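You operate a simulated robot arm through the tools that you are given. There is no shell and no other tool. Be economical: measure what you need, move in short steps, check, and stop when the job is done.

You are at the controls of a simulated two-armed robot. One attempt, no reset.

## Task
Take the lid off the round green tin and lay it down on the grey workbench.

The check looks at the end state, three seconds after you hand in, the way a careful person would. Anything else that was tipped, shoved, dropped, spilled or broken makes it a failure. A push-on lid holds only when it is set on centred and level and pressed home; a screw cap is set on level and turned clockwise until tight.

## Robot
Two 7-joint arms with two-finger parallel grippers on one trunk, on a base that drives. Base frame: it is fixed to the floor where the robot stands at the start and does not move with it; the origin is under the middle of the robot, x ahead of it, y to its left, z up; the surface under the hand at the start is at about z = 0.78. Units: m, degrees, N and s.
The left shoulder is at the start at [0.025, 0.174, 1.451], the right one opposite. With the tool pointing down near the work surface each hand reaches from about 0.1 to 0.48 m from the robot's upright axis, wherever it stands, measured 20 degrees to its own side. Payload 3.6 kg a hand.
The TCP of each hand is the grasp point between the finger pads, 0.03 m short of the fingertips. In the tool frame z runs along the fingers and y along their closing line. Largest opening 0.11 m; finger width 0.02, thickness 0.01; the body of the gripper, 0.048 by 0.112 m, starts 0.055 m behind the TCP.
Orientation is that of the tool frame in the base frame, as a unit quaternion [x, y, z, w]. With the fingers straight down and closing along the base's y, the tool's x points along the base's -x, its y along +y and its z along -z.

## Interface
- The arms move only by the tool step_arm. It takes "left_deltas", "right_deltas" or both (then of equal length, played together; a hand with none holds still); each is a list of rows, each a list of 2 entries, a list of its own where there are three numbers: the shift along the base's x, y, z in units of 400 mm (1.0 is 400 mm), then the turn, a rotation vector about the base's x, y, z in units of 60 degrees (1.0 is 60 degrees). In form: [[[x, y, z], [rx, ry, rz]], ...]. A call has 1 to 20 rows; each row is the pose to reach, as a shift and turn from the pose commanded when the call began. "left_claw" and "right_claw" are, for a hand that has rows, the closure, from 0 (fully open) to 1 (shut), set as the call begins (left out, the last holds). A call with a number of a shift or a turn outside -1 to 1 is refused whole. Rows are played at 5 a second. More than 0.05 m and 8.6 degrees between two rows, or a gripper value outside its range, and nothing of the call is played. A pose out of reach is approached as far as the arm can. The call stops where the force on the tool passes 40 N (or 10 N more than at its start, if that is more) or the arm is blocked; 0.2 s more then pass. The fingers move at their own pace (about 0.153 m/s each) and stop on an object; they squeeze with about 31 N. The grip force told is the motor's: it shows also when the fingers shut on nothing. Time passes only in rows, and 0.2 s behind the last, so rows that repeat a pose let the fingers close. It gives the time, the measured TCP pose, the force on the tool (base axes), the opening and the grip force at its end, in the units of the frame above (readings bear some noise), with the torque about the TCP (base axes, N m) and any sound that the robot's microphone picked up.
- Cameras (640 x 400 px; columns grow to the right, rows downward): "scene" is now at [0.0858, -0.0333, 1.6032]; the picture's right is [-0.43, -0.90, 0.00], its down [-0.70, 0.34, -0.63] and it looks along [0.57, -0.27, -0.77] (base axes); focal length 274 px, centre (320, 200). "left" rides on the left gripper at [0.072, -0.017, -0.103] in its tool frame; the picture's right is [0.23, 0.97, 0.00], its down [-0.76, 0.18, -0.62] and it looks along [-0.61, 0.14, 0.78] (tool axes); focal length 222 px, centre (320, 200). "right" rides on the right gripper at [0.072, 0.017, -0.103] in its tool frame; the picture's right is [-0.23, 0.97, 0.00], its down [-0.76, -0.18, -0.62] and it looks along [-0.61, -0.14, 0.78] (tool axes); focal length 222 px, centre (320, 200). There is no depth. A picture from a camera that has moved, and an enlarged one, comes with that camera's place and axes in the base frame and with its lens.
- snapshot(camera): a new picture of that camera. It takes no simulated time.
- lift_body(by): slides the trunk up (or, below 0, down) by that many m; the arms and the scene camera ride with it, the base frame stays. It gives what a move gives, with no picture.
- roll_base(legs): drives the robot by 1 to 6 legs, each [ahead, left, turn to the left] in m, m and degrees, along the robot's own axes; the way and the turn of a leg run together, so that a leg with both is an arc; at most 1.5 m and 180 degrees a leg. The arms and the cameras ride along, it lands a little off, and it stops where it bumps. It gives what a move gives.
- pan_tilt(pan, tilt): turns the head with the scene camera to pan (to the left, within 86 degrees either way) and tilt (down, from -29 to 69), counted from straight ahead of the robot. It gives what a move gives.
- inspect(camera, box): a new picture of the part [left, top, right, bottom] of that camera's present view, enlarged. It takes no simulated time.
- close_job(): hands the job in; it is judged then, once.

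Go step by step. Nothing tells you exact positions but the pictures and the camera data: compare them with the known pose of the tool, close in by small moves and look again before you grip or let go. The budget is 120 turns and 108 pictures, counting those below and the enlarged ones. Unless the task says otherwise, let go and move clear before handing in, and close with one line.

The tools are called after "Request:" as name(argument=value, ...) on one line, values as JSON. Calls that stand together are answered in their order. step_arm: Moves the arms, as the interface text tells. Its arguments: {"type":"object","properties":{"left_deltas":{"type":"array","items":{"type":"array"}},"left_claw":{"type":"number"},"right_deltas":{"type":"array","items":{"type":"array"}},"right_claw":{"type":"number"}},"required":[]} The other tools are called the same way: lift_body (by) slides the trunk up or down; roll_base (legs) drives the base; pan_tilt (pan, tilt) turns the head that bears the scene camera; snapshot (camera) takes a picture; inspect (camera, box) takes an enlarged picture of a part of a camera's view; close_job () hands the job in.

At the start:

```text
time: 0.0
left_tcp_pos: [0.3485, 0.0024, 1.0956]
left_orientation: [0.0, 1.0, 0.0, 0.0]
left_force: [0.0, 0.7, -0.3]
left_moment: [-0.02, 0.02, 0.04]
left_opening: 0.11
left_grip_force: 0.1
right_tcp_pos: [0.3351, -0.3357, 1.0568]
right_orientation: [0.0, 1.0, 0.0, 0.0]
right_force: [0.1, 0.6, -0.5]
right_moment: [0.0, 0.01, 0.0]
right_opening: 0.1097
right_grip_force: 0.0
trunk travel left (down, up): [-0.564, 0.199]
robot x, y, heading: [-0.0015, 0.0028, -0.1]
head pan, tilt: [-25.6, 50.8]
```

scene: 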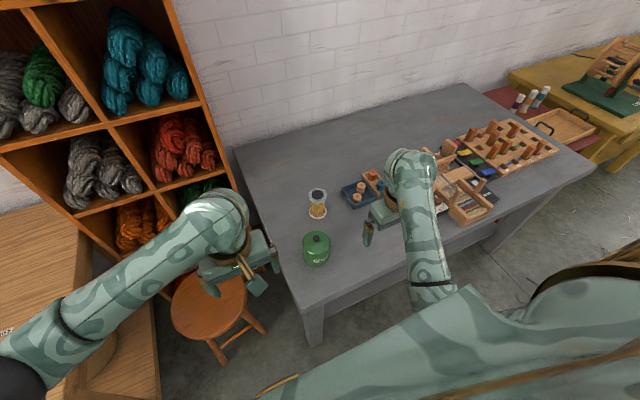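
right: 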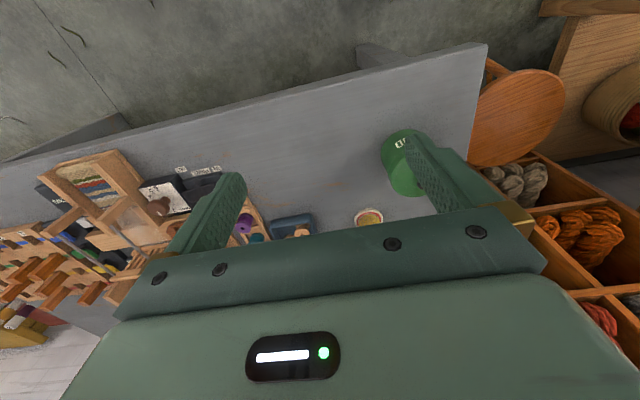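
left: 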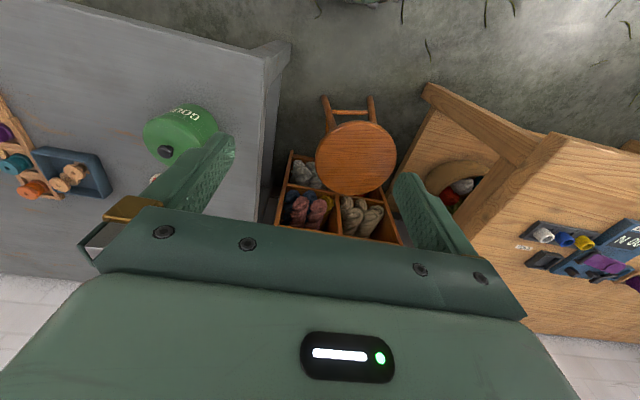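

I see the green tin near the bench's left corner, at roughly (0.49, -0.21), with a knob on its lid. I'll look closer before moving.

Request:
inspect(camera="scene", box=[270, 170, 400, 290])

Request:
inspect(camera="left", box=[100, 70, 260, 220])

Request:
inspect(camera="right", box=[340, 100, 480, 240])

```text
3.33 times, centred on (335, 230) of scene
camera zoom: at [0.0858, -0.0333, 1.6032], right [-0.43, -0.9, 0.0], down [-0.7, 0.34, -0.63], along [0.57, -0.27, -0.77], focal length 913 px, centre (270, 100)
```

zoom: 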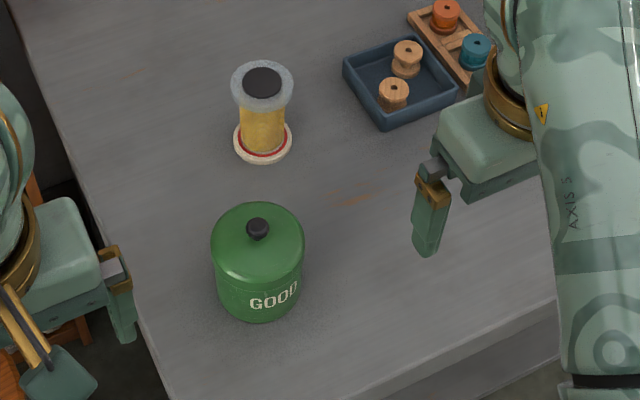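

```text
2.67 times, centred on (180, 145) of left
camera zoom: at [0.2762, -0.0145, 1.1983], right [-0.23, 0.97, 0.0], down [0.76, 0.18, 0.62], along [0.61, 0.14, -0.78], focal length 592 px, centre (693, 347)
```

zoom: 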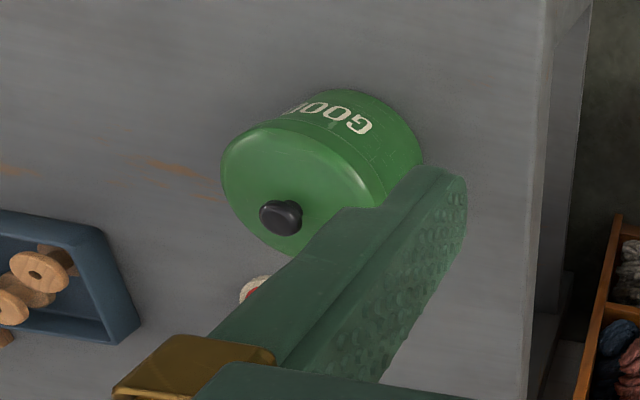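

```text
2.86 times, centred on (410, 170) of right
camera zoom: at [0.264, -0.3193, 1.161], right [0.23, 0.97, 0.0], down [0.76, -0.18, 0.62], along [0.61, -0.14, -0.78], focal length 635 px, centre (63, 286)
```

zoom: 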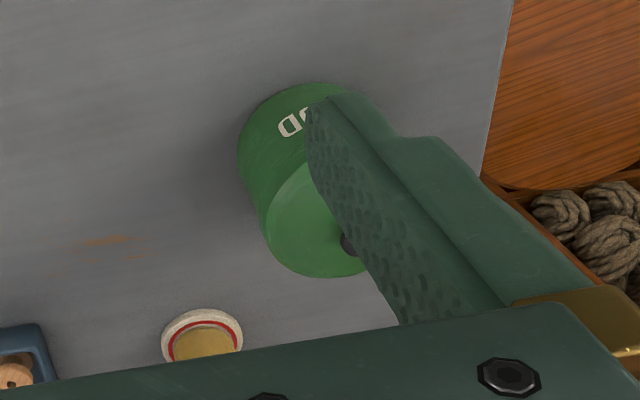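

The knob triangulates to about (0.482, -0.208, 0.885). I'll bring the open right hand above it.

Request:
step_arm(right_deltas=[[[0.0735, 0.0635, 0], [0, 0, 0]], [[0.147, 0.127, 0], [0, 0, 0]], [[0.2205, 0.1905, 0], [0, 0, 0]], [[0.294, 0.254, -0.05], [0, 0, 0]], [[0.3675, 0.3175, -0.1], [0, 0, 0]], [[0.3675, 0.3175, -0.14], [0, 0, 0]]], right_claw=0)

Request:
snapshot(camera="right")

Request:
snapshot(camera="scene")

Request:
snapshot(camera="left")

```text
time: 0.9
left_tcp_pos: [0.3491, 0.0031, 1.0954]
left_orientation: [0.0, 1.0, -0.001, 0.0]
left_force: [0.0, -0.6, -1.0]
left_moment: [-0.05, -0.03, 0.01]
left_opening: 0.1101
left_grip_force: 0.0
right_tcp_pos: [0.4307, -0.3304, 1.0598]
right_orientation: [0.031, 0.997, -0.067, 0.001]
right_force: [0.5, 0.4, 0.7]
right_moment: [-0.02, 0.01, -0.02]
right_opening: 0.11
right_grip_force: 0.0
trunk travel left (down, up): [-0.564, 0.199]
robot x, y, heading: [0.002, -0.0038, 0.1]
head pan, tilt: [-25.6, 50.8]
stopped in row 4 (right hand): the arm was blocked; the commanded pose is now the measured one
```

```text
101 pictures are left
camera right: at [0.3605, -0.2955, 1.1592], right [0.29, 0.95, -0.13], down [0.75, -0.14, 0.64], along [0.59, -0.28, -0.75], focal length 222 px, centre (320, 200)
```

right: 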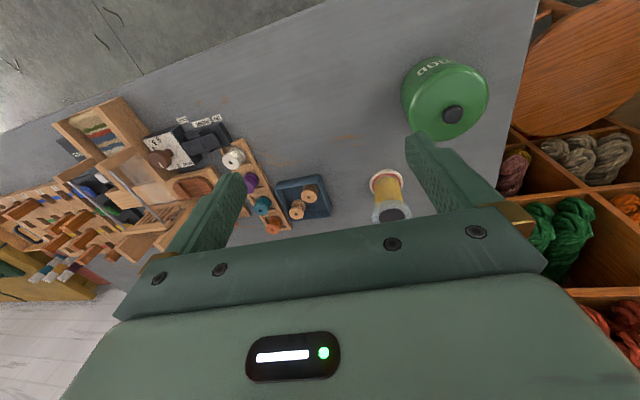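

```text
100 pictures are left
camera scene: at [0.0871, -0.0319, 1.6031], right [-0.43, -0.9, 0.0], down [-0.7, 0.33, -0.63], along [0.57, -0.27, -0.78], focal length 274 px, centre (320, 200)
```

scene: 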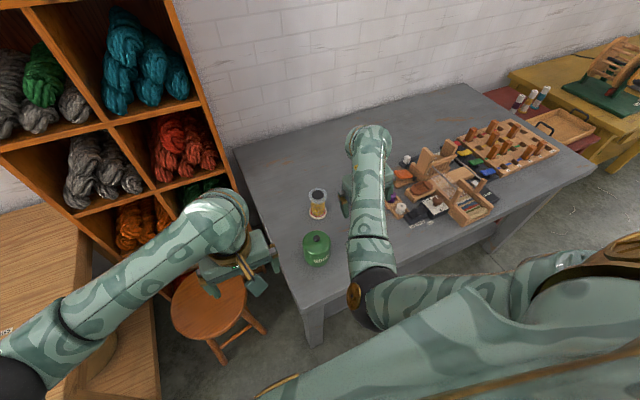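

```text
99 pictures are left
camera left: at [0.2772, -0.0134, 1.198], right [-0.23, 0.97, 0.0], down [0.76, 0.18, 0.62], along [0.61, 0.14, -0.78], focal length 222 px, centre (320, 200)
```

left: 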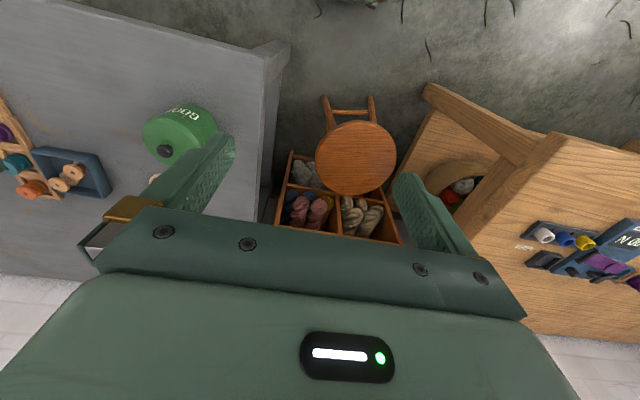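

The right arm hit its reach limit, twisting the hand slightly. I'll pull it back and straighten it, then look down to see how much room the base has to drive closer.

Request:
step_arm(right_deltas=[[[-0.08, 0, 0], [0.04, 0, 0.02]], [[-0.16, 0, 0], [0.08, 0, 0.04]], [[-0.2, 0, 0], [0.128, 0.002, 0.059]], [[-0.2, 0, 0], [0.128, 0.002, 0.059]]])

Request:
pan_tilt(pan=-10, tilt=69)

Request:
snapshot(camera="scene")

```text
time: 1.6
left_tcp_pos: [0.3476, 0.0014, 1.0961]
left_orientation: [0.001, 1.0, 0.0, -0.001]
left_force: [0.3, 0.0, -0.5]
left_moment: [0.01, 0.01, -0.02]
left_opening: 0.11
left_grip_force: 0.2
right_tcp_pos: [0.3578, -0.4112, 1.0852]
right_orientation: [0.038, 0.995, -0.093, 0.009]
right_force: [-0.1, -0.9, 0.0]
right_moment: [0.0, -0.02, 0.02]
right_opening: 0.1099
right_grip_force: 0.0
trunk travel left (down, up): [-0.564, 0.199]
robot x, y, heading: [-0.0012, 0.0001, -0.2]
head pan, tilt: [-25.6, 50.8]
stopped in row 3 (right hand): the arm was blocked; the commanded pose is now the measured one
```

```text
time: 2.4
left_tcp_pos: [0.3493, 0.0012, 1.0957]
left_orientation: [0.0, 1.0, 0.0, -0.001]
left_force: [0.7, -0.7, 0.2]
left_moment: [-0.01, 0.05, -0.01]
left_opening: 0.1099
left_grip_force: 0.0
right_tcp_pos: [0.3584, -0.4103, 1.0828]
right_orientation: [0.037, 0.995, -0.093, 0.008]
right_force: [-0.2, 0.2, -0.4]
right_moment: [0.02, 0.0, 0.0]
right_opening: 0.11
right_grip_force: 0.1
trunk travel left (down, up): [-0.564, 0.199]
robot x, y, heading: [-0.0006, 0.0012, 0.1]
head pan, tilt: [-10.0, 68.8]
```

```text
98 pictures are left
camera scene: at [0.0721, -0.0104, 1.5823], right [-0.17, -0.98, 0.0], down [-0.92, 0.16, -0.36], along [0.36, -0.06, -0.93], focal length 274 px, centre (320, 200)
```

scene: 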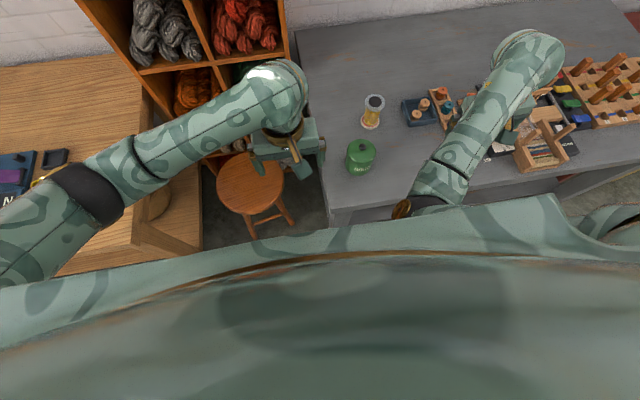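

The right hand is still twisted and near a joint limit. I'll bring it in gently toward the robot with small steps while straightening it.

Request:
step_arm(right_deltas=[[[-0.03, 0.04, 0], [0.02, 0, 0.01]], [[-0.06, 0.08, 0], [0.04, 0, 0.02]], [[-0.09, 0.12, 0], [0.06, 0.005, 0.03]], [[-0.12, 0.16, 0], [0.09, 0.01, 0.04]], [[-0.15, 0.2, 0], [0.12, 0.015, 0.05]], [[-0.15, 0.25, 0], [0.15, 0.015, 0.06]], [[-0.15, 0.3, 0], [0.178, 0.015, 0.07]], [[-0.15, 0.3, 0], [0.178, 0.015, 0.07]]])

```text
time: 3.2
left_tcp_pos: [0.3496, 0.0019, 1.0961]
left_orientation: [0.001, 1.0, 0.0, -0.001]
left_force: [-0.5, 0.4, 0.6]
left_moment: [-0.02, 0.04, 0.03]
left_opening: 0.11
left_grip_force: 0.1
right_tcp_pos: [0.3247, -0.4422, 1.1146]
right_orientation: [0.056, 0.988, -0.142, 0.016]
right_force: [0.2, -0.1, -1.2]
right_moment: [0.0, 0.01, 0.01]
right_opening: 0.1101
right_grip_force: 0.0
trunk travel left (down, up): [-0.564, 0.199]
robot x, y, heading: [0.0009, 0.001, 0.1]
head pan, tilt: [-10.0, 68.8]
stopped in row 3 (right hand): the arm was blocked; the commanded pose is now the measured one
```

The hand drifts toward -y, so some joint or the elbow is stuck. I'll look at the arm.

Request:
pan_tilt(pan=-45, tilt=60)

Request:
snapshot(camera="scene")

Request:
snapshot(camera="right")

```text
time: 4.2
left_tcp_pos: [0.3483, 0.0005, 1.0946]
left_orientation: [0.001, 1.0, -0.001, 0.0]
left_force: [0.0, -0.5, -0.5]
left_moment: [0.0, -0.01, 0.0]
left_opening: 0.1098
left_grip_force: 0.0
right_tcp_pos: [0.3255, -0.4419, 1.1158]
right_orientation: [0.057, 0.988, -0.142, 0.015]
right_force: [-0.3, 0.8, 0.1]
right_moment: [0.01, -0.01, -0.01]
right_opening: 0.11
right_grip_force: 0.1
trunk travel left (down, up): [-0.564, 0.199]
robot x, y, heading: [0.0021, -0.0011, -0.2]
head pan, tilt: [-45.0, 60.0]
```

```text
97 pictures are left
camera scene: at [0.0642, -0.0478, 1.5916], right [-0.71, -0.71, 0.0], down [-0.61, 0.61, -0.5], along [0.35, -0.35, -0.87], focal length 274 px, centre (320, 200)
```

scene: 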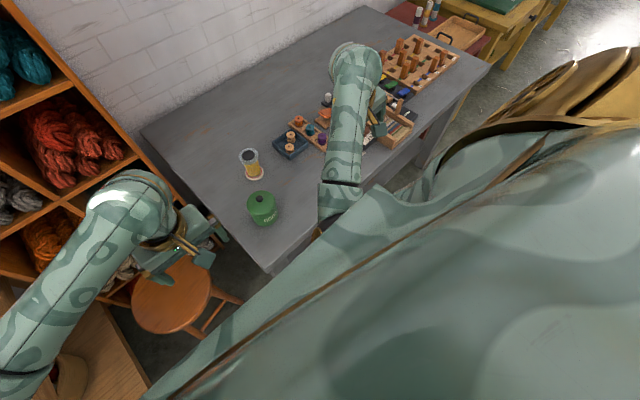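

```text
96 pictures are left
camera right: at [0.2535, -0.3903, 1.2057], right [0.34, 0.9, -0.26], down [0.73, -0.08, 0.68], along [0.6, -0.42, -0.68], focal length 222 px, centre (320, 200)
```

right: 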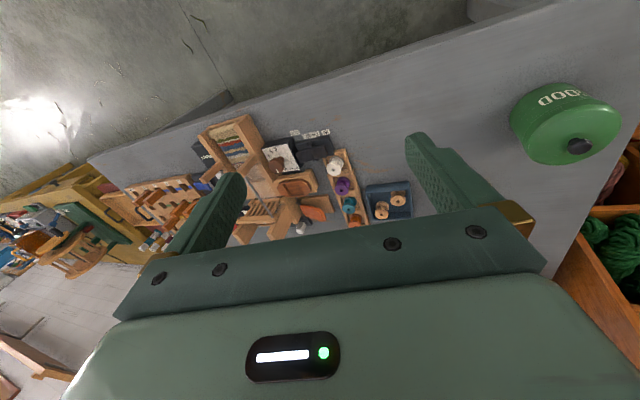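

The elbow sits inward near the chest, and the blockage happens on +y moves. I'll try small outward motion, with orientation correction only.

Request:
step_arm(right_deltas=[[[0, 0, 0], [0.03, 0, 0.01]], [[0, 0, 0], [0.06, 0, 0.025]], [[0, 0, 0], [0.09, 0.01, 0.04]], [[0, 0, 0], [0.13, 0.015, 0.055]]])

```text
time: 5.2
left_tcp_pos: [0.3471, 0.0015, 1.0962]
left_orientation: [0.001, 1.0, 0.0, 0.0]
left_force: [0.0, 0.0, 0.2]
left_moment: [-0.01, -0.01, -0.01]
left_opening: 0.1098
left_grip_force: 0.1
right_tcp_pos: [0.3238, -0.4398, 1.1127]
right_orientation: [0.026, 0.997, -0.071, 0.007]
right_force: [0.4, -0.6, -0.9]
right_moment: [-0.01, -0.01, 0.03]
right_opening: 0.1099
right_grip_force: 0.0
trunk travel left (down, up): [-0.564, 0.199]
robot x, y, heading: [0.0005, 0.0001, 0.1]
head pan, tilt: [-45.0, 60.0]
```

Orientation correction works in place. I'll finish it.

Request:
step_arm(right_deltas=[[[0, 0, 0], [0.04, 0, 0.015]], [[0, 0, 0], [0.09, 0.01, 0.035]], [[0, 0, 0], [0.135, 0.013, 0.05]], [[0, 0, 0], [0.135, 0.013, 0.05]]])

Request:
step_arm(right_deltas=[[[0, 0.025, 0], [0, 0, 0]], [[0, 0.05, 0], [0, 0, 0]], [[0, 0.075, 0], [0, 0, 0]], [[0, 0.1, 0], [0, 0, 0]]])

```text
time: 6.2
left_tcp_pos: [0.3492, 0.0016, 1.0964]
left_orientation: [0.002, 1.0, 0.001, -0.001]
left_force: [0.0, 0.1, 0.9]
left_moment: [0.01, -0.01, 0.0]
left_opening: 0.11
left_grip_force: 0.1
right_tcp_pos: [0.3235, -0.4407, 1.1132]
right_orientation: [0.001, 1.0, 0.0, 0.001]
right_force: [0.1, -0.2, 0.0]
right_moment: [0.01, 0.03, 0.01]
right_opening: 0.1099
right_grip_force: 0.0
trunk travel left (down, up): [-0.564, 0.199]
robot x, y, heading: [-0.0015, 0.0041, 0.2]
head pan, tilt: [-45.0, 60.0]
```

```text
time: 7.2
left_tcp_pos: [0.3483, 0.0015, 1.0953]
left_orientation: [0.001, 1.0, -0.001, 0.0]
left_force: [0.2, -0.4, 0.0]
left_moment: [-0.02, 0.02, -0.02]
left_opening: 0.11
left_grip_force: 0.0
right_tcp_pos: [0.3261, -0.4122, 1.1201]
right_orientation: [0.009, 1.0, -0.011, 0.007]
right_force: [0.0, -0.2, 0.0]
right_moment: [-0.01, 0.02, 0.04]
right_opening: 0.11
right_grip_force: 0.1
trunk travel left (down, up): [-0.564, 0.199]
robot x, y, heading: [0.0018, -0.0008, -0.1]
head pan, tilt: [-45.0, 60.0]
```

The orientation is restored. I'll move it closer to the robot (-x, then +y) with small steps.

Request:
step_arm(right_deltas=[[[-0.04, 0, -0.01], [0, 0, 0]], [[-0.08, 0, -0.02], [0, 0, 0]], [[-0.12, 0.0, -0.03], [0, 0, 0]], [[-0.16, 0.0, -0.04], [0, 0, 0]], [[-0.2, 0.0, -0.05], [0, 0, 0]], [[-0.2, 0.0, -0.05], [0, 0, 0]]])

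```text
time: 8.4
left_tcp_pos: [0.3495, 0.002, 1.0962]
left_orientation: [0.001, 1.0, 0.0, 0.001]
left_force: [0.5, 0.2, 0.9]
left_moment: [0.01, 0.01, 0.03]
left_opening: 0.1099
left_grip_force: 0.0
right_tcp_pos: [0.2964, -0.431, 1.1457]
right_orientation: [0.022, 0.996, -0.032, 0.082]
right_force: [0.4, -1.1, 1.2]
right_moment: [-0.02, 0.02, 0.03]
right_opening: 0.1098
right_grip_force: 0.0
trunk travel left (down, up): [-0.564, 0.199]
robot x, y, heading: [-0.0041, 0.0001, 0.0]
head pan, tilt: [-45.0, 60.0]
stopped in row 5 (right hand): the arm was blocked; the commanded pose is now the measured one
```

It resists being folded inward at this height, which suggests the elbow's flexion limit. So I'll straighten and go lower, where the arm unfolds.

Request:
step_arm(right_deltas=[[[0.03, 0, -0.02], [0.02, 0.04, 0.01]], [[0.06, 0, -0.04], [0.03, 0.08, 0.02]], [[0.08, 0.0, -0.08], [0.045, 0.12, 0.03]], [[0.08, 0.0, -0.13], [0.061, 0.157, 0.042]], [[0.08, 0.0, -0.2], [0.061, 0.157, 0.042]], [[0.08, 0.0, -0.27], [0.061, 0.157, 0.042]], [[0.08, 0.0, -0.34], [0.061, 0.157, 0.042]], [[0.08, 0.0, -0.4], [0.061, 0.157, 0.042]], [[0.08, 0.0, -0.4], [0.061, 0.157, 0.042]]])

Request:
snapshot(camera="right")

```text
time: 10.4
left_tcp_pos: [0.3481, 0.001, 1.0962]
left_orientation: [0.0, 1.0, 0.001, 0.0]
left_force: [-0.8, 0.0, -0.2]
left_moment: [-0.04, 0.0, 0.02]
left_opening: 0.11
left_grip_force: 0.1
right_tcp_pos: [0.3262, -0.4277, 0.9827]
right_orientation: [-0.004, 1.0, 0.004, -0.001]
right_force: [-0.2, 0.0, 0.1]
right_moment: [0.01, -0.03, 0.0]
right_opening: 0.1098
right_grip_force: 0.1
trunk travel left (down, up): [-0.564, 0.199]
robot x, y, heading: [0.0017, -0.0013, 0.2]
head pan, tilt: [-45.0, 60.0]
```

```text
95 pictures are left
camera right: at [0.255, -0.4121, 1.0867], right [0.22, 0.97, 0.01], down [0.76, -0.18, 0.62], along [0.61, -0.13, -0.78], focal length 222 px, centre (320, 200)
```

right: 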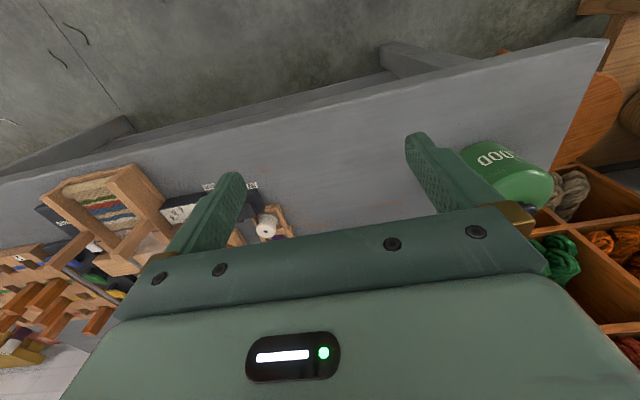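

Lower works cleanly. Now I'll move +y at this height, still short of the tin.

Request:
step_arm(right_deltas=[[[0, 0.08, 0], [0, 0, 0]], [[0, 0.16, 0], [0, 0, 0]], [[0, 0.24, 0], [0, 0, 0]], [[0, 0.32, 0], [0, 0, 0]], [[0, 0.4, 0], [0, 0, 0]], [[0, 0.4, 0], [0, 0, 0]]])

Request:
snapshot(camera="right")

```text
time: 11.1
left_tcp_pos: [0.3499, 0.0031, 1.0964]
left_orientation: [0.001, 1.0, 0.001, -0.001]
left_force: [0.4, 0.5, 0.0]
left_moment: [-0.01, 0.05, -0.01]
left_opening: 0.1099
left_grip_force: 0.0
right_tcp_pos: [0.4301, -0.3965, 1.0853]
right_orientation: [0.021, 0.991, -0.041, 0.127]
right_force: [0.0, -0.2, -0.3]
right_moment: [-0.01, -0.02, 0.02]
right_opening: 0.1099
right_grip_force: 0.1
trunk travel left (down, up): [-0.564, 0.199]
robot x, y, heading: [-0.0023, 0.0035, 0.1]
head pan, tilt: [-45.0, 60.0]
stopped in row 3 (right hand): the arm was blocked; the commanded pose is now the measured one
```

```text
94 pictures are left
camera right: at [0.3357, -0.3699, 1.1664], right [0.27, 0.96, -0.01], down [0.57, -0.15, 0.81], along [0.78, -0.23, -0.59], focal length 222 px, centre (320, 200)
```

right: 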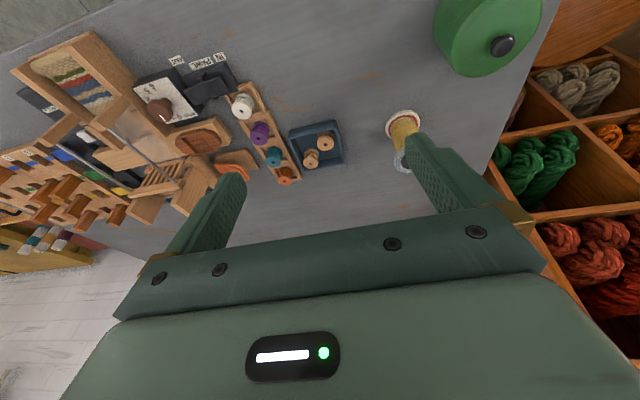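

The right arm keeps slipping into an awkward configuration. The left arm looks well posed (elbow out, mid-range), so I'll drive the robot right so the left hand faces the tin, first sideways only.

Request:
roll_base(legs=[[0, -0.22, 0]])

Request:
pan_tilt(pan=-5, tilt=60)

Request:
snapshot(camera="scene")

Request:
snapshot(camera="left")

```text
time: 12.8
left_tcp_pos: [0.3481, -0.2204, 1.0962]
left_orientation: [0.001, 1.0, 0.0, 0.0]
left_force: [0.8, 0.6, -0.3]
left_moment: [0.03, -0.01, 0.0]
left_opening: 0.1101
left_grip_force: 0.0
right_tcp_pos: [0.4281, -0.6186, 1.0863]
right_orientation: [0.021, 0.991, -0.04, 0.127]
right_force: [-0.4, 0.6, 0.0]
right_moment: [0.01, 0.02, 0.0]
right_opening: 0.1098
right_grip_force: 0.1
trunk travel left (down, up): [-0.564, 0.199]
robot x, y, heading: [0.0026, -0.2189, -0.3]
head pan, tilt: [-45.0, 60.0]
```

```text
time: 13.9
left_tcp_pos: [0.3481, -0.219, 1.0966]
left_orientation: [0.0, 1.0, -0.001, 0.0]
left_force: [0.7, 0.8, -0.2]
left_moment: [-0.05, -0.04, 0.01]
left_opening: 0.1099
left_grip_force: 0.0
right_tcp_pos: [0.4269, -0.6195, 1.086]
right_orientation: [0.022, 0.991, -0.041, 0.127]
right_force: [-0.1, -0.8, 0.6]
right_moment: [0.0, 0.0, -0.02]
right_opening: 0.11
right_grip_force: 0.0
trunk travel left (down, up): [-0.564, 0.199]
robot x, y, heading: [-0.0008, -0.2232, 0.1]
head pan, tilt: [-5.0, 60.0]
```

```text
93 pictures are left
camera scene: at [0.0832, -0.2272, 1.5916], right [-0.09, -1.0, 0.0], down [-0.86, 0.08, -0.5], along [0.5, -0.04, -0.87], focal length 274 px, centre (320, 200)
```

scene: 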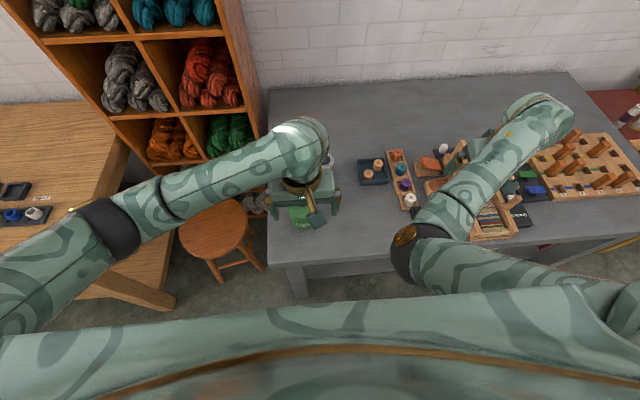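

```text
92 pictures are left
camera left: at [0.2759, -0.2356, 1.1982], right [-0.23, 0.97, 0.0], down [0.76, 0.18, 0.62], along [0.61, 0.14, -0.78], focal length 222 px, centre (320, 200)
```

left: 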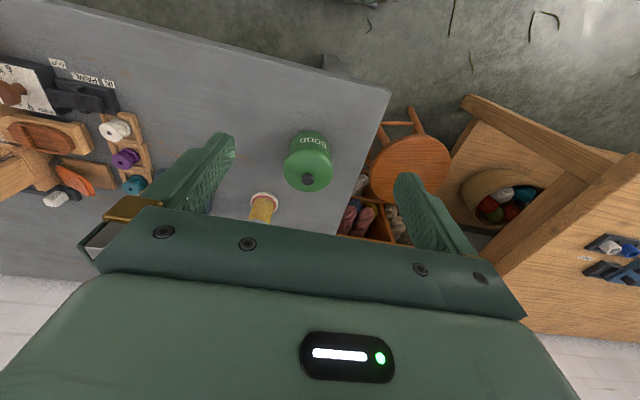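

The tin is now directly ahead of the left hand; the knob fix repeats at (0.482, -0.209). I need a bit more reach, and lowering the trunk gives it; first I'll check clearance under the right hand.

Request:
snapshot(camera="right")

Request:
step_arm(left_deltas=[[[0.08, 0.01, -0.05], [0, 0, 0]], [[0.16, 0.015, -0.1], [0, 0, 0]]], left_claw=0)

```text
91 pictures are left
camera right: at [0.3333, -0.5929, 1.1659], right [0.27, 0.96, -0.02], down [0.57, -0.15, 0.81], along [0.77, -0.23, -0.59], focal length 222 px, centre (320, 200)
```

right: 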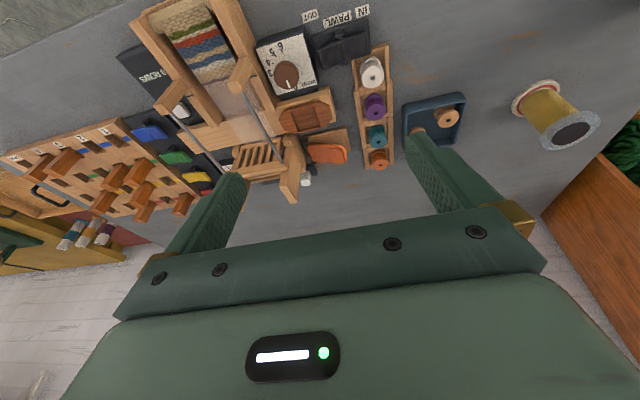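

```text
time: 14.5
left_tcp_pos: [0.4127, -0.213, 1.0546]
left_orientation: [0.001, 1.0, 0.001, -0.001]
left_force: [-0.3, 0.3, -0.8]
left_moment: [-0.02, 0.02, -0.02]
left_opening: 0.11
left_grip_force: 0.0
right_tcp_pos: [0.4273, -0.6212, 1.0856]
right_orientation: [0.022, 0.991, -0.039, 0.126]
right_force: [-0.2, 0.1, -0.2]
right_moment: [-0.02, -0.04, 0.01]
right_opening: 0.1101
right_grip_force: 0.0
trunk travel left (down, up): [-0.564, 0.199]
robot x, y, heading: [0.0007, -0.2205, -0.0]
head pan, tilt: [-5.0, 60.0]
```

The left arm tracks well. Continuing to just above the knob.

Request:
step_arm(left_deltas=[[[0.06, 0.003, -0.05], [0, 0, 0]], [[0.12, 0.006, -0.1], [0, 0, 0]], [[0.175, 0.01, -0.16], [0, 0, 0]], [[0.175, 0.01, -0.21], [0, 0, 0]], [[0.175, 0.01, -0.21], [0, 0, 0]]])

Request:
snapshot(camera="left")

Request:
snapshot(camera="scene")

```text
time: 15.7
left_tcp_pos: [0.4812, -0.2091, 0.9714]
left_orientation: [0.001, 1.0, 0.0, 0.001]
left_force: [0.4, 0.1, 0.2]
left_moment: [-0.04, 0.03, 0.0]
left_opening: 0.11
left_grip_force: 0.1
right_tcp_pos: [0.4274, -0.6211, 1.0863]
right_orientation: [0.022, 0.991, -0.042, 0.126]
right_force: [0.9, 0.0, 0.4]
right_moment: [-0.02, -0.01, 0.0]
right_opening: 0.1101
right_grip_force: 0.0
trunk travel left (down, up): [-0.564, 0.199]
robot x, y, heading: [-0.0015, -0.2218, -0.2]
head pan, tilt: [-5.0, 60.0]
```

```text
90 pictures are left
camera left: at [0.4093, -0.2251, 1.0736], right [-0.23, 0.97, 0.0], down [0.76, 0.18, 0.62], along [0.61, 0.14, -0.78], focal length 222 px, centre (320, 200)
```

left: 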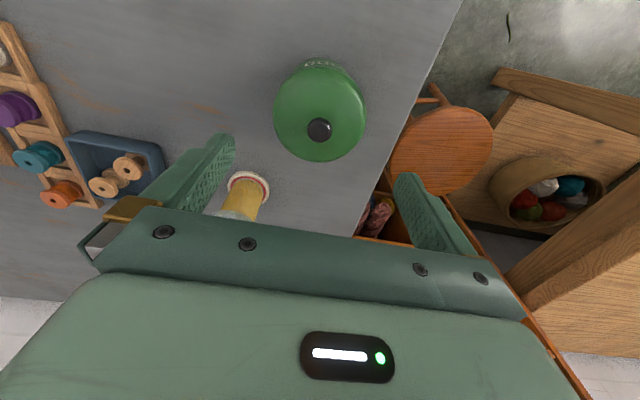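

```text
89 pictures are left
camera scene: at [0.0832, -0.2267, 1.5917], right [-0.09, -1.0, 0.0], down [-0.86, 0.08, -0.5], along [0.5, -0.04, -0.87], focal length 274 px, centre (320, 200)
```

scene: 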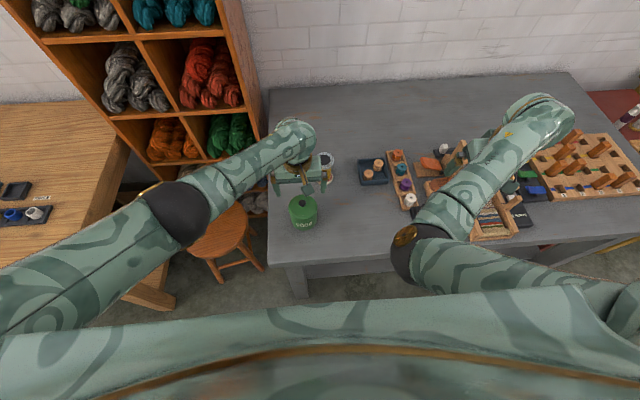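

The knob is confirmed at about (0.481, -0.210, 0.886). I'll zoom in to measure the knob and lid heights.

Request:
inspect(camera="left", box=[260, 50, 380, 170])

Request:
inspect(camera="scene", box=[270, 160, 350, 240])

```text
3.33 times, centred on (320, 110) of left
camera zoom: at [0.4093, -0.2251, 1.0736], right [-0.23, 0.97, 0.0], down [0.76, 0.18, 0.62], along [0.61, 0.14, -0.78], focal length 740 px, centre (320, 500)
```

zoom: 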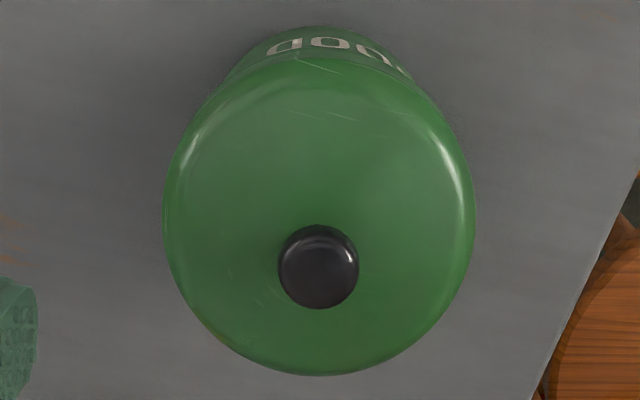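

```text
5.00 times, centred on (310, 200) of scene
camera zoom: at [0.0832, -0.2267, 1.5917], right [-0.09, -1.0, 0.0], down [-0.86, 0.08, -0.5], along [0.5, -0.04, -0.87], focal length 1369 px, centre (370, 200)
```

zoom: 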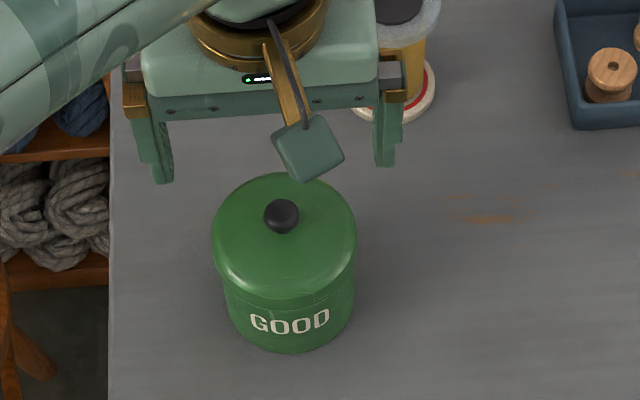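

The lid is domed with a ~21 mm knob topping out near z 0.888. I'll half-close the fingers around the knob position and descend carefully.

Request:
step_arm(left_deltas=[[[0, -0.002, -0.03], [0, 0, 0]], [[0, -0.002, -0.06], [0, 0, 0]], [[0, -0.002, -0.09], [0, 0, 0]], [[0, -0.002, -0.12], [0, 0, 0]], [[0, -0.002, -0.15], [0, 0, 0]], [[0, -0.002, -0.15], [0, 0, 0]]], left_claw=0.55)

Request:
snapshot(camera="left")

Request:
inspect(camera="scene", box=[270, 160, 350, 240])

```text
time: 17.1
left_tcp_pos: [0.4708, -0.2002, 0.9197]
left_orientation: [0.0, 1.0, 0.0, 0.001]
left_force: [0.5, -0.1, 1.3]
left_moment: [-0.01, 0.01, 0.01]
left_opening: 0.0493
left_grip_force: 0.1
left hand out of reach, approached as far as the arm can: row 3, 4, 5, 6
right_tcp_pos: [0.4271, -0.6199, 1.0863]
right_orientation: [0.022, 0.991, -0.041, 0.128]
right_force: [-0.8, 0.3, 0.0]
right_moment: [0.02, -0.01, 0.0]
right_opening: 0.1098
right_grip_force: 0.1
trunk travel left (down, up): [-0.564, 0.199]
robot x, y, heading: [0.0001, -0.2196, 0.1]
head pan, tilt: [-5.0, 60.0]
```

```text
86 pictures are left
camera left: at [0.3985, -0.2158, 1.0218], right [-0.23, 0.97, 0.0], down [0.76, 0.18, 0.62], along [0.61, 0.14, -0.78], focal length 222 px, centre (320, 200)
```

left: 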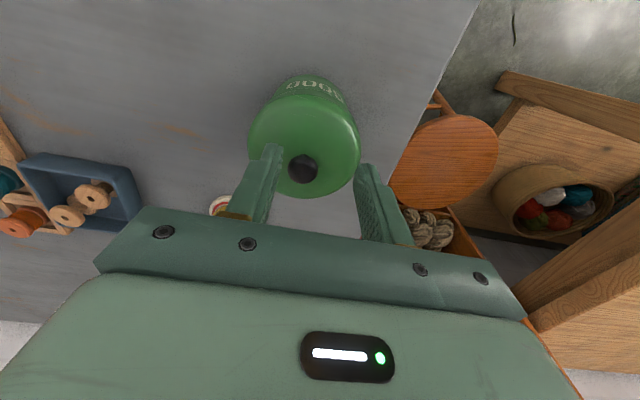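

```text
5.00 times, centred on (310, 200) of scene
camera zoom: at [0.0833, -0.227, 1.5916], right [-0.09, -1.0, 0.0], down [-0.86, 0.08, -0.5], along [0.5, -0.04, -0.87], focal length 1369 px, centre (370, 200)
```

zoom: 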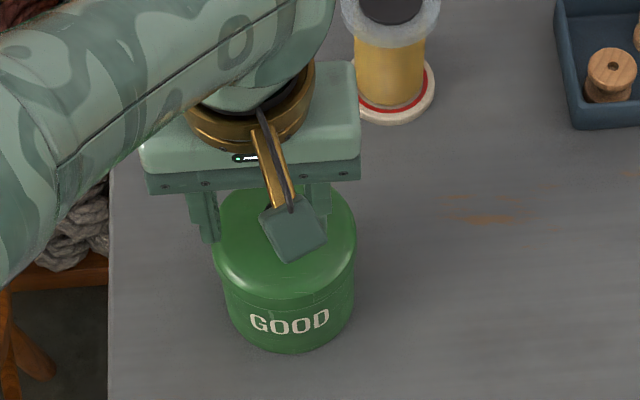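

The arm is fully stretched here, so I'll raise both hands and then lower the trunk to gain reach.

Request:
step_arm(left_deltas=[[[0, 0, 0.06], [0, 0, 0]], [[0, 0, 0.12], [0, 0, 0]], [[0, 0, 0.18], [0, 0, 0]], [[0, 0, 0.25], [0, 0, 0]], [[0, 0, 0.32], [0, 0, 0]], [[0, 0, 0.38], [0, 0, 0]]])

Request:
step_arm(right_deltas=[[[0, 0, 0.05], [0, 0, 0]], [[0, 0, 0.1], [0, 0, 0]], [[0, 0, 0.15], [0, 0, 0]], [[0, 0, 0.2], [0, 0, 0]], [[0, 0, 0.2], [0, 0, 0]]])

```text
time: 18.5
left_tcp_pos: [0.5274, -0.2281, 1.0445]
left_orientation: [0.001, 1.0, 0.001, -0.001]
left_force: [-0.5, -0.2, 0.0]
left_moment: [-0.03, -0.01, 0.0]
left_opening: 0.0497
left_grip_force: 0.1
left hand out of reach, approached as far as the arm can: row 1, 2, 3, 4, 5, 6
right_tcp_pos: [0.4274, -0.6191, 1.0849]
right_orientation: [0.021, 0.991, -0.041, 0.128]
right_force: [-0.1, -0.6, 0.7]
right_moment: [0.0, 0.01, 0.01]
right_opening: 0.1101
right_grip_force: 0.0
trunk travel left (down, up): [-0.564, 0.199]
robot x, y, heading: [0.0006, -0.2193, -0.1]
head pan, tilt: [-5.0, 60.0]
```

```text
time: 19.7
left_tcp_pos: [0.5271, -0.2265, 1.0444]
left_orientation: [0.001, 1.0, 0.001, -0.001]
left_force: [-0.4, 1.3, 0.4]
left_moment: [0.01, 0.04, 0.0]
left_opening: 0.0496
left_grip_force: 0.0
right_tcp_pos: [0.427, -0.6182, 1.1652]
right_orientation: [0.021, 0.991, -0.04, 0.127]
right_force: [0.0, -1.2, -0.3]
right_moment: [0.0, -0.01, -0.03]
right_opening: 0.1101
right_grip_force: 0.1
trunk travel left (down, up): [-0.564, 0.199]
robot x, y, heading: [-0.0016, -0.2208, -0.0]
head pan, tilt: [-5.0, 60.0]
```

Now lower the trunk by 0.1 m; the hands stay well above everything.

Request:
lift_body(by=-0.1)

Request:
snapshot(camera="scene")

```text
time: 21.0
left_tcp_pos: [0.528, -0.2287, 0.932]
left_orientation: [0.0, 1.0, 0.001, -0.011]
left_force: [-0.2, 0.1, -0.5]
left_moment: [0.02, 0.0, 0.01]
left_opening: 0.0491
left_grip_force: 0.1
right_tcp_pos: [0.4275, -0.6199, 1.0654]
right_orientation: [0.022, 0.991, -0.04, 0.127]
right_force: [0.0, 0.1, 0.5]
right_moment: [0.01, -0.01, 0.0]
right_opening: 0.11
right_grip_force: 0.2
trunk travel left (down, up): [-0.464, 0.299]
robot x, y, heading: [-0.0016, -0.2204, -0.1]
head pan, tilt: [-5.0, 60.0]
```

```text
84 pictures are left
camera scene: at [0.0962, -0.2269, 1.4913], right [-0.09, -1.0, 0.0], down [-0.86, 0.08, -0.5], along [0.5, -0.04, -0.87], focal length 274 px, centre (320, 200)
```

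scene: 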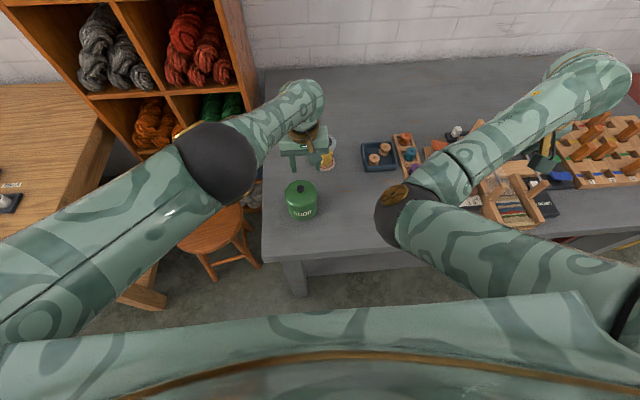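

The left hand came down to z 0.932 and is near the yellow spool, so I'll move it up and back over the knob.

Request:
step_arm(left_deltas=[[[0, 0, 0.06], [0, 0, 0]], [[-0.03, 0.01, 0.1], [0, 0, 0]], [[-0.07, 0.03, 0.1], [0, 0, 0]], [[-0.115, 0.046, 0.1], [0, 0, 0]], [[-0.115, 0.046, 0.1], [0, 0, 0]]])

Request:
snapshot(camera="left")

```text
time: 22.2
left_tcp_pos: [0.5369, -0.2293, 0.9538]
left_orientation: [0.001, 1.0, 0.001, -0.012]
left_force: [-0.8, -0.5, 0.2]
left_moment: [0.01, -0.01, 0.04]
left_opening: 0.0495
left_grip_force: 0.0
left hand out of reach, approached as far as the arm can: row 1, 2, 3, 4, 5
right_tcp_pos: [0.4276, -0.6192, 1.0661]
right_orientation: [0.022, 0.991, -0.04, 0.126]
right_force: [-0.5, 1.0, 0.5]
right_moment: [0.01, -0.03, -0.03]
right_opening: 0.1098
right_grip_force: 0.1
trunk travel left (down, up): [-0.464, 0.299]
robot x, y, heading: [0.0005, -0.2198, -0.4]
head pan, tilt: [-5.0, 60.0]
```

```text
83 pictures are left
camera left: at [0.4668, -0.2461, 1.0578], right [-0.23, 0.97, 0.01], down [0.78, 0.17, 0.6], along [0.59, 0.14, -0.8], focal length 222 px, centre (320, 200)
```

left: 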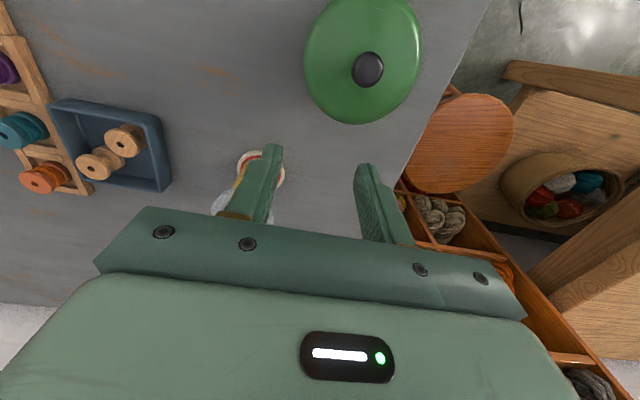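

The arm is at an outstretched singularity and the target is not followed. I'll pull straight back toward the robot and see the response.

Request:
step_arm(left_deltas=[[[-0.05, 0.03, 0.05], [0, 0, 0]], [[-0.1, 0.06, 0.1], [0, 0, 0]], [[-0.15, 0.09, 0.1], [0, 0, 0]], [[-0.2, 0.12, 0.1], [0, 0, 0]], [[-0.25, 0.15, 0.1], [0, 0, 0]], [[-0.3, 0.15, 0.1], [0, 0, 0]], [[-0.3, 0.15, 0.1], [0, 0, 0]]])

```text
time: 23.8
left_tcp_pos: [0.5406, -0.221, 0.9547]
left_orientation: [0.001, 1.0, 0.001, -0.013]
left_force: [0.5, 0.3, -0.2]
left_moment: [0.02, -0.02, -0.04]
left_opening: 0.0495
left_grip_force: 0.1
left hand out of reach, approached as far as the arm can: row 1, 2, 3, 4, 5, 6, 7
right_tcp_pos: [0.4276, -0.6193, 1.0652]
right_orientation: [0.021, 0.991, -0.04, 0.127]
right_force: [0.2, -0.1, -1.2]
right_moment: [0.0, -0.02, -0.01]
right_opening: 0.1101
right_grip_force: 0.1
trunk travel left (down, up): [-0.464, 0.299]
robot x, y, heading: [-0.0018, -0.2229, -0.1]
head pan, tilt: [-5.0, 60.0]
```

The arm isn't responding to a straight pull. I'll try breaking the singularity with a tool yaw aligned to the arm's heading, plus a retreat.

Request:
step_arm(left_deltas=[[[-0.02, 0.0, 0.03], [0, 0, -0.08]], [[-0.04, 0.0, 0.06], [0, 0, -0.16]], [[-0.06, 0.0, 0.09], [0, 0, -0.24]], [[-0.08, 0, 0.12], [0, 0, -0.32]], [[-0.12, 0, 0.12], [0, 0, -0.32]], [[-0.12, 0, 0.12], [0, 0, -0.32]]])

Request:
snapshot(camera="scene")

```text
time: 25.2
left_tcp_pos: [0.5476, -0.2282, 0.9843]
left_orientation: [0.168, 0.986, 0.003, -0.012]
left_force: [0.3, 0.0, -0.1]
left_moment: [-0.02, -0.04, 0.02]
left_opening: 0.0495
left_grip_force: 0.0
left hand out of reach, approached as far as the arm can: row 1, 2, 3, 4, 5, 6
right_tcp_pos: [0.4265, -0.6188, 1.0657]
right_orientation: [0.022, 0.991, -0.04, 0.127]
right_force: [0.6, 0.6, 0.7]
right_moment: [-0.03, -0.02, 0.01]
right_opening: 0.11
right_grip_force: 0.0
trunk travel left (down, up): [-0.464, 0.299]
robot x, y, heading: [-0.0034, -0.2232, 0.1]
head pan, tilt: [-5.0, 60.0]
```

```text
82 pictures are left
camera scene: at [0.0966, -0.227, 1.4911], right [-0.09, -1.0, 0.0], down [-0.86, 0.08, -0.5], along [0.5, -0.04, -0.87], focal length 274 px, centre (320, 200)
```

scene: 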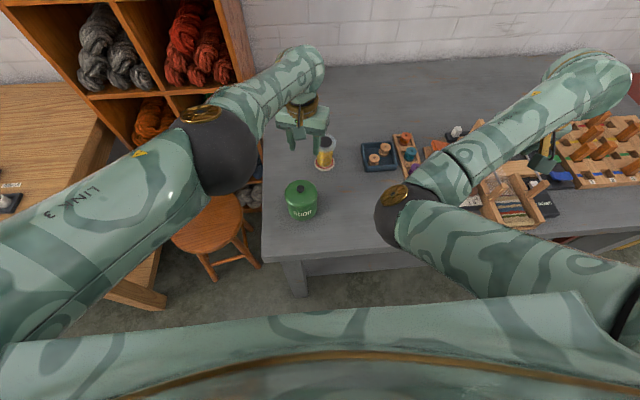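

The left arm is stretched straight and only tangential motion works, but the hand still points down, so I can use base and trunk to position it. First, back the base up so the hand is over the knob.

Request:
roll_base(legs=[[-0.067, 0.018, 0]])

Request:
step_arm(left_deltas=[[[0, 0, 0], [0, 0, 0]], [[0, 0, 0], [0, 0, 0]]])

Request:
snapshot(camera="left")

```text
time: 26.2
left_tcp_pos: [0.4802, -0.2097, 0.9857]
left_orientation: [0.167, 0.986, 0.003, -0.011]
left_force: [0.6, -0.3, -0.2]
left_moment: [-0.01, -0.05, 0.01]
left_opening: 0.0497
left_grip_force: 0.1
right_tcp_pos: [0.3598, -0.6007, 1.0666]
right_orientation: [0.021, 0.991, -0.04, 0.127]
right_force: [0.1, -0.5, 1.0]
right_moment: [0.02, -0.02, 0.0]
right_opening: 0.1098
right_grip_force: 0.1
trunk travel left (down, up): [-0.464, 0.299]
robot x, y, heading: [-0.0687, -0.2096, 0.0]
head pan, tilt: [-5.0, 60.0]
```

```text
time: 26.8
left_tcp_pos: [0.4814, -0.2101, 0.9844]
left_orientation: [0.168, 0.986, 0.003, -0.012]
left_force: [-0.3, 0.4, 0.4]
left_moment: [0.02, 0.02, 0.01]
left_opening: 0.0496
left_grip_force: 0.1
right_tcp_pos: [0.3614, -0.6021, 1.065]
right_orientation: [0.021, 0.991, -0.039, 0.128]
right_force: [0.2, 0.0, 0.1]
right_moment: [0.0, 0.01, 0.02]
right_opening: 0.1101
right_grip_force: 0.1
trunk travel left (down, up): [-0.464, 0.299]
robot x, y, heading: [-0.0672, -0.2012, 0.1]
head pan, tilt: [-5.0, 60.0]
```

```text
81 pictures are left
camera left: at [0.4096, -0.2025, 1.0885], right [0.11, 0.99, 0.01], down [0.79, -0.09, 0.6], along [0.6, -0.06, -0.8], focal length 222 px, centre (320, 200)
```

left: 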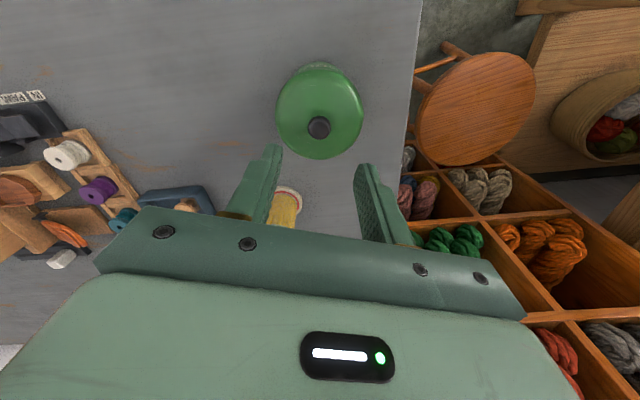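

The hand is right above the knob, and zero-delta rows hold it still. Now lower by the trunk in stages.

Request:
lift_body(by=-0.055)

Request:
snapshot(camera="left")

Request:
inspect(camera="scene", box=[250, 100, 370, 220])

```text
time: 27.8
left_tcp_pos: [0.4815, -0.2101, 0.9177]
left_orientation: [0.166, 0.986, 0.001, -0.024]
left_force: [-0.5, -0.9, 1.1]
left_moment: [0.01, 0.0, -0.01]
left_opening: 0.0496
left_grip_force: 0.1
right_tcp_pos: [0.361, -0.6008, 1.0106]
right_orientation: [0.021, 0.991, -0.041, 0.127]
right_force: [-0.3, 0.0, 0.4]
right_moment: [0.01, -0.01, 0.0]
right_opening: 0.1098
right_grip_force: 0.1
trunk travel left (down, up): [-0.409, 0.354]
robot x, y, heading: [-0.065, -0.2006, -0.0]
head pan, tilt: [-5.0, 60.0]
```

```text
80 pictures are left
camera left: at [0.4134, -0.2026, 1.0233], right [0.11, 0.99, 0.0], down [0.81, -0.09, 0.59], along [0.58, -0.06, -0.81], focal length 222 px, centre (320, 200)
```

left: 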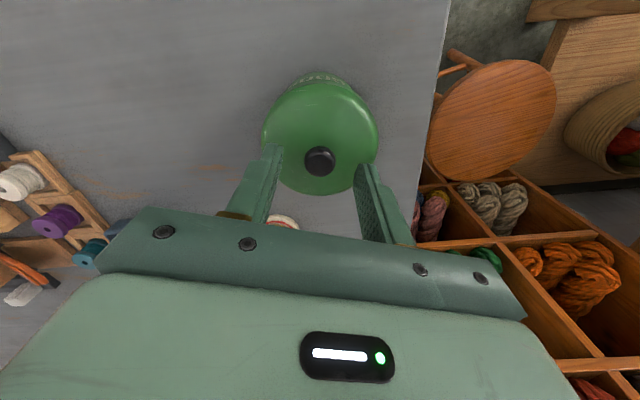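

```text
3.33 times, centred on (310, 160) of scene
camera zoom: at [0.042, -0.2089, 1.4358], right [-0.09, -1.0, 0.0], down [-0.86, 0.08, -0.5], along [0.5, -0.04, -0.87], focal length 913 px, centre (353, 333)
```

zoom: 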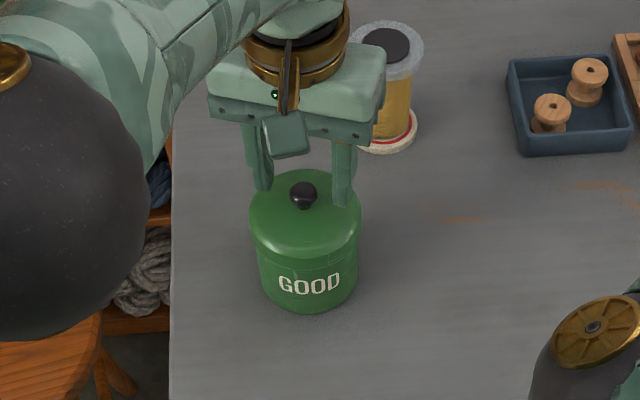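

The fingers straddle the knob correctly. Down a little more.

Request:
lift_body(by=-0.014)

Request:
inspect(camera="left", box=[230, 60, 430, 260])

Request:
inspect(camera="scene", box=[270, 100, 350, 200])

```text
time: 28.4
left_tcp_pos: [0.4831, -0.2103, 0.9038]
left_orientation: [0.167, 0.986, 0.0, -0.025]
left_force: [1.5, -1.0, 21.7]
left_moment: [0.03, -0.08, 0.0]
left_opening: 0.0505
left_grip_force: 1.2
right_tcp_pos: [0.3599, -0.6015, 0.9965]
right_orientation: [0.021, 0.991, -0.04, 0.126]
right_force: [-0.6, 0.4, 0.6]
right_moment: [0.03, 0.02, 0.0]
right_opening: 0.1102
right_grip_force: 0.0
trunk travel left (down, up): [-0.395, 0.368]
robot x, y, heading: [-0.0693, -0.2048, -0.3]
head pan, tilt: [-5.0, 60.0]
```

```text
2.00 times, centred on (330, 160) of left
camera zoom: at [0.4156, -0.203, 1.0095], right [0.11, 0.99, 0.0], down [0.81, -0.09, 0.58], along [0.58, -0.06, -0.81], focal length 444 px, centre (300, 280)
```

zoom: 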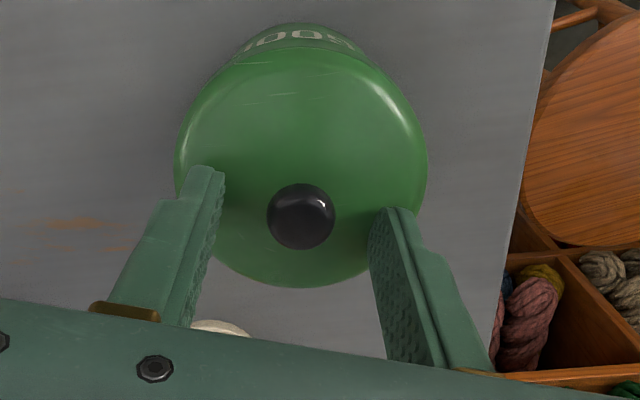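

```text
4.00 times, centred on (310, 150) of scene
camera zoom: at [0.0453, -0.2092, 1.422], right [-0.09, -1.0, 0.0], down [-0.86, 0.08, -0.5], along [0.5, -0.04, -0.87], focal length 1095 px, centre (360, 400)
```

zoom: 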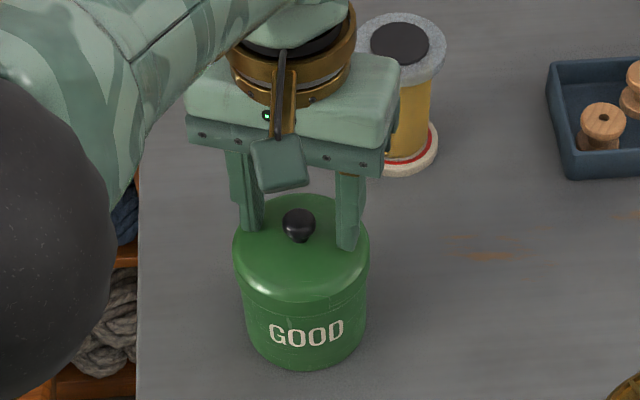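

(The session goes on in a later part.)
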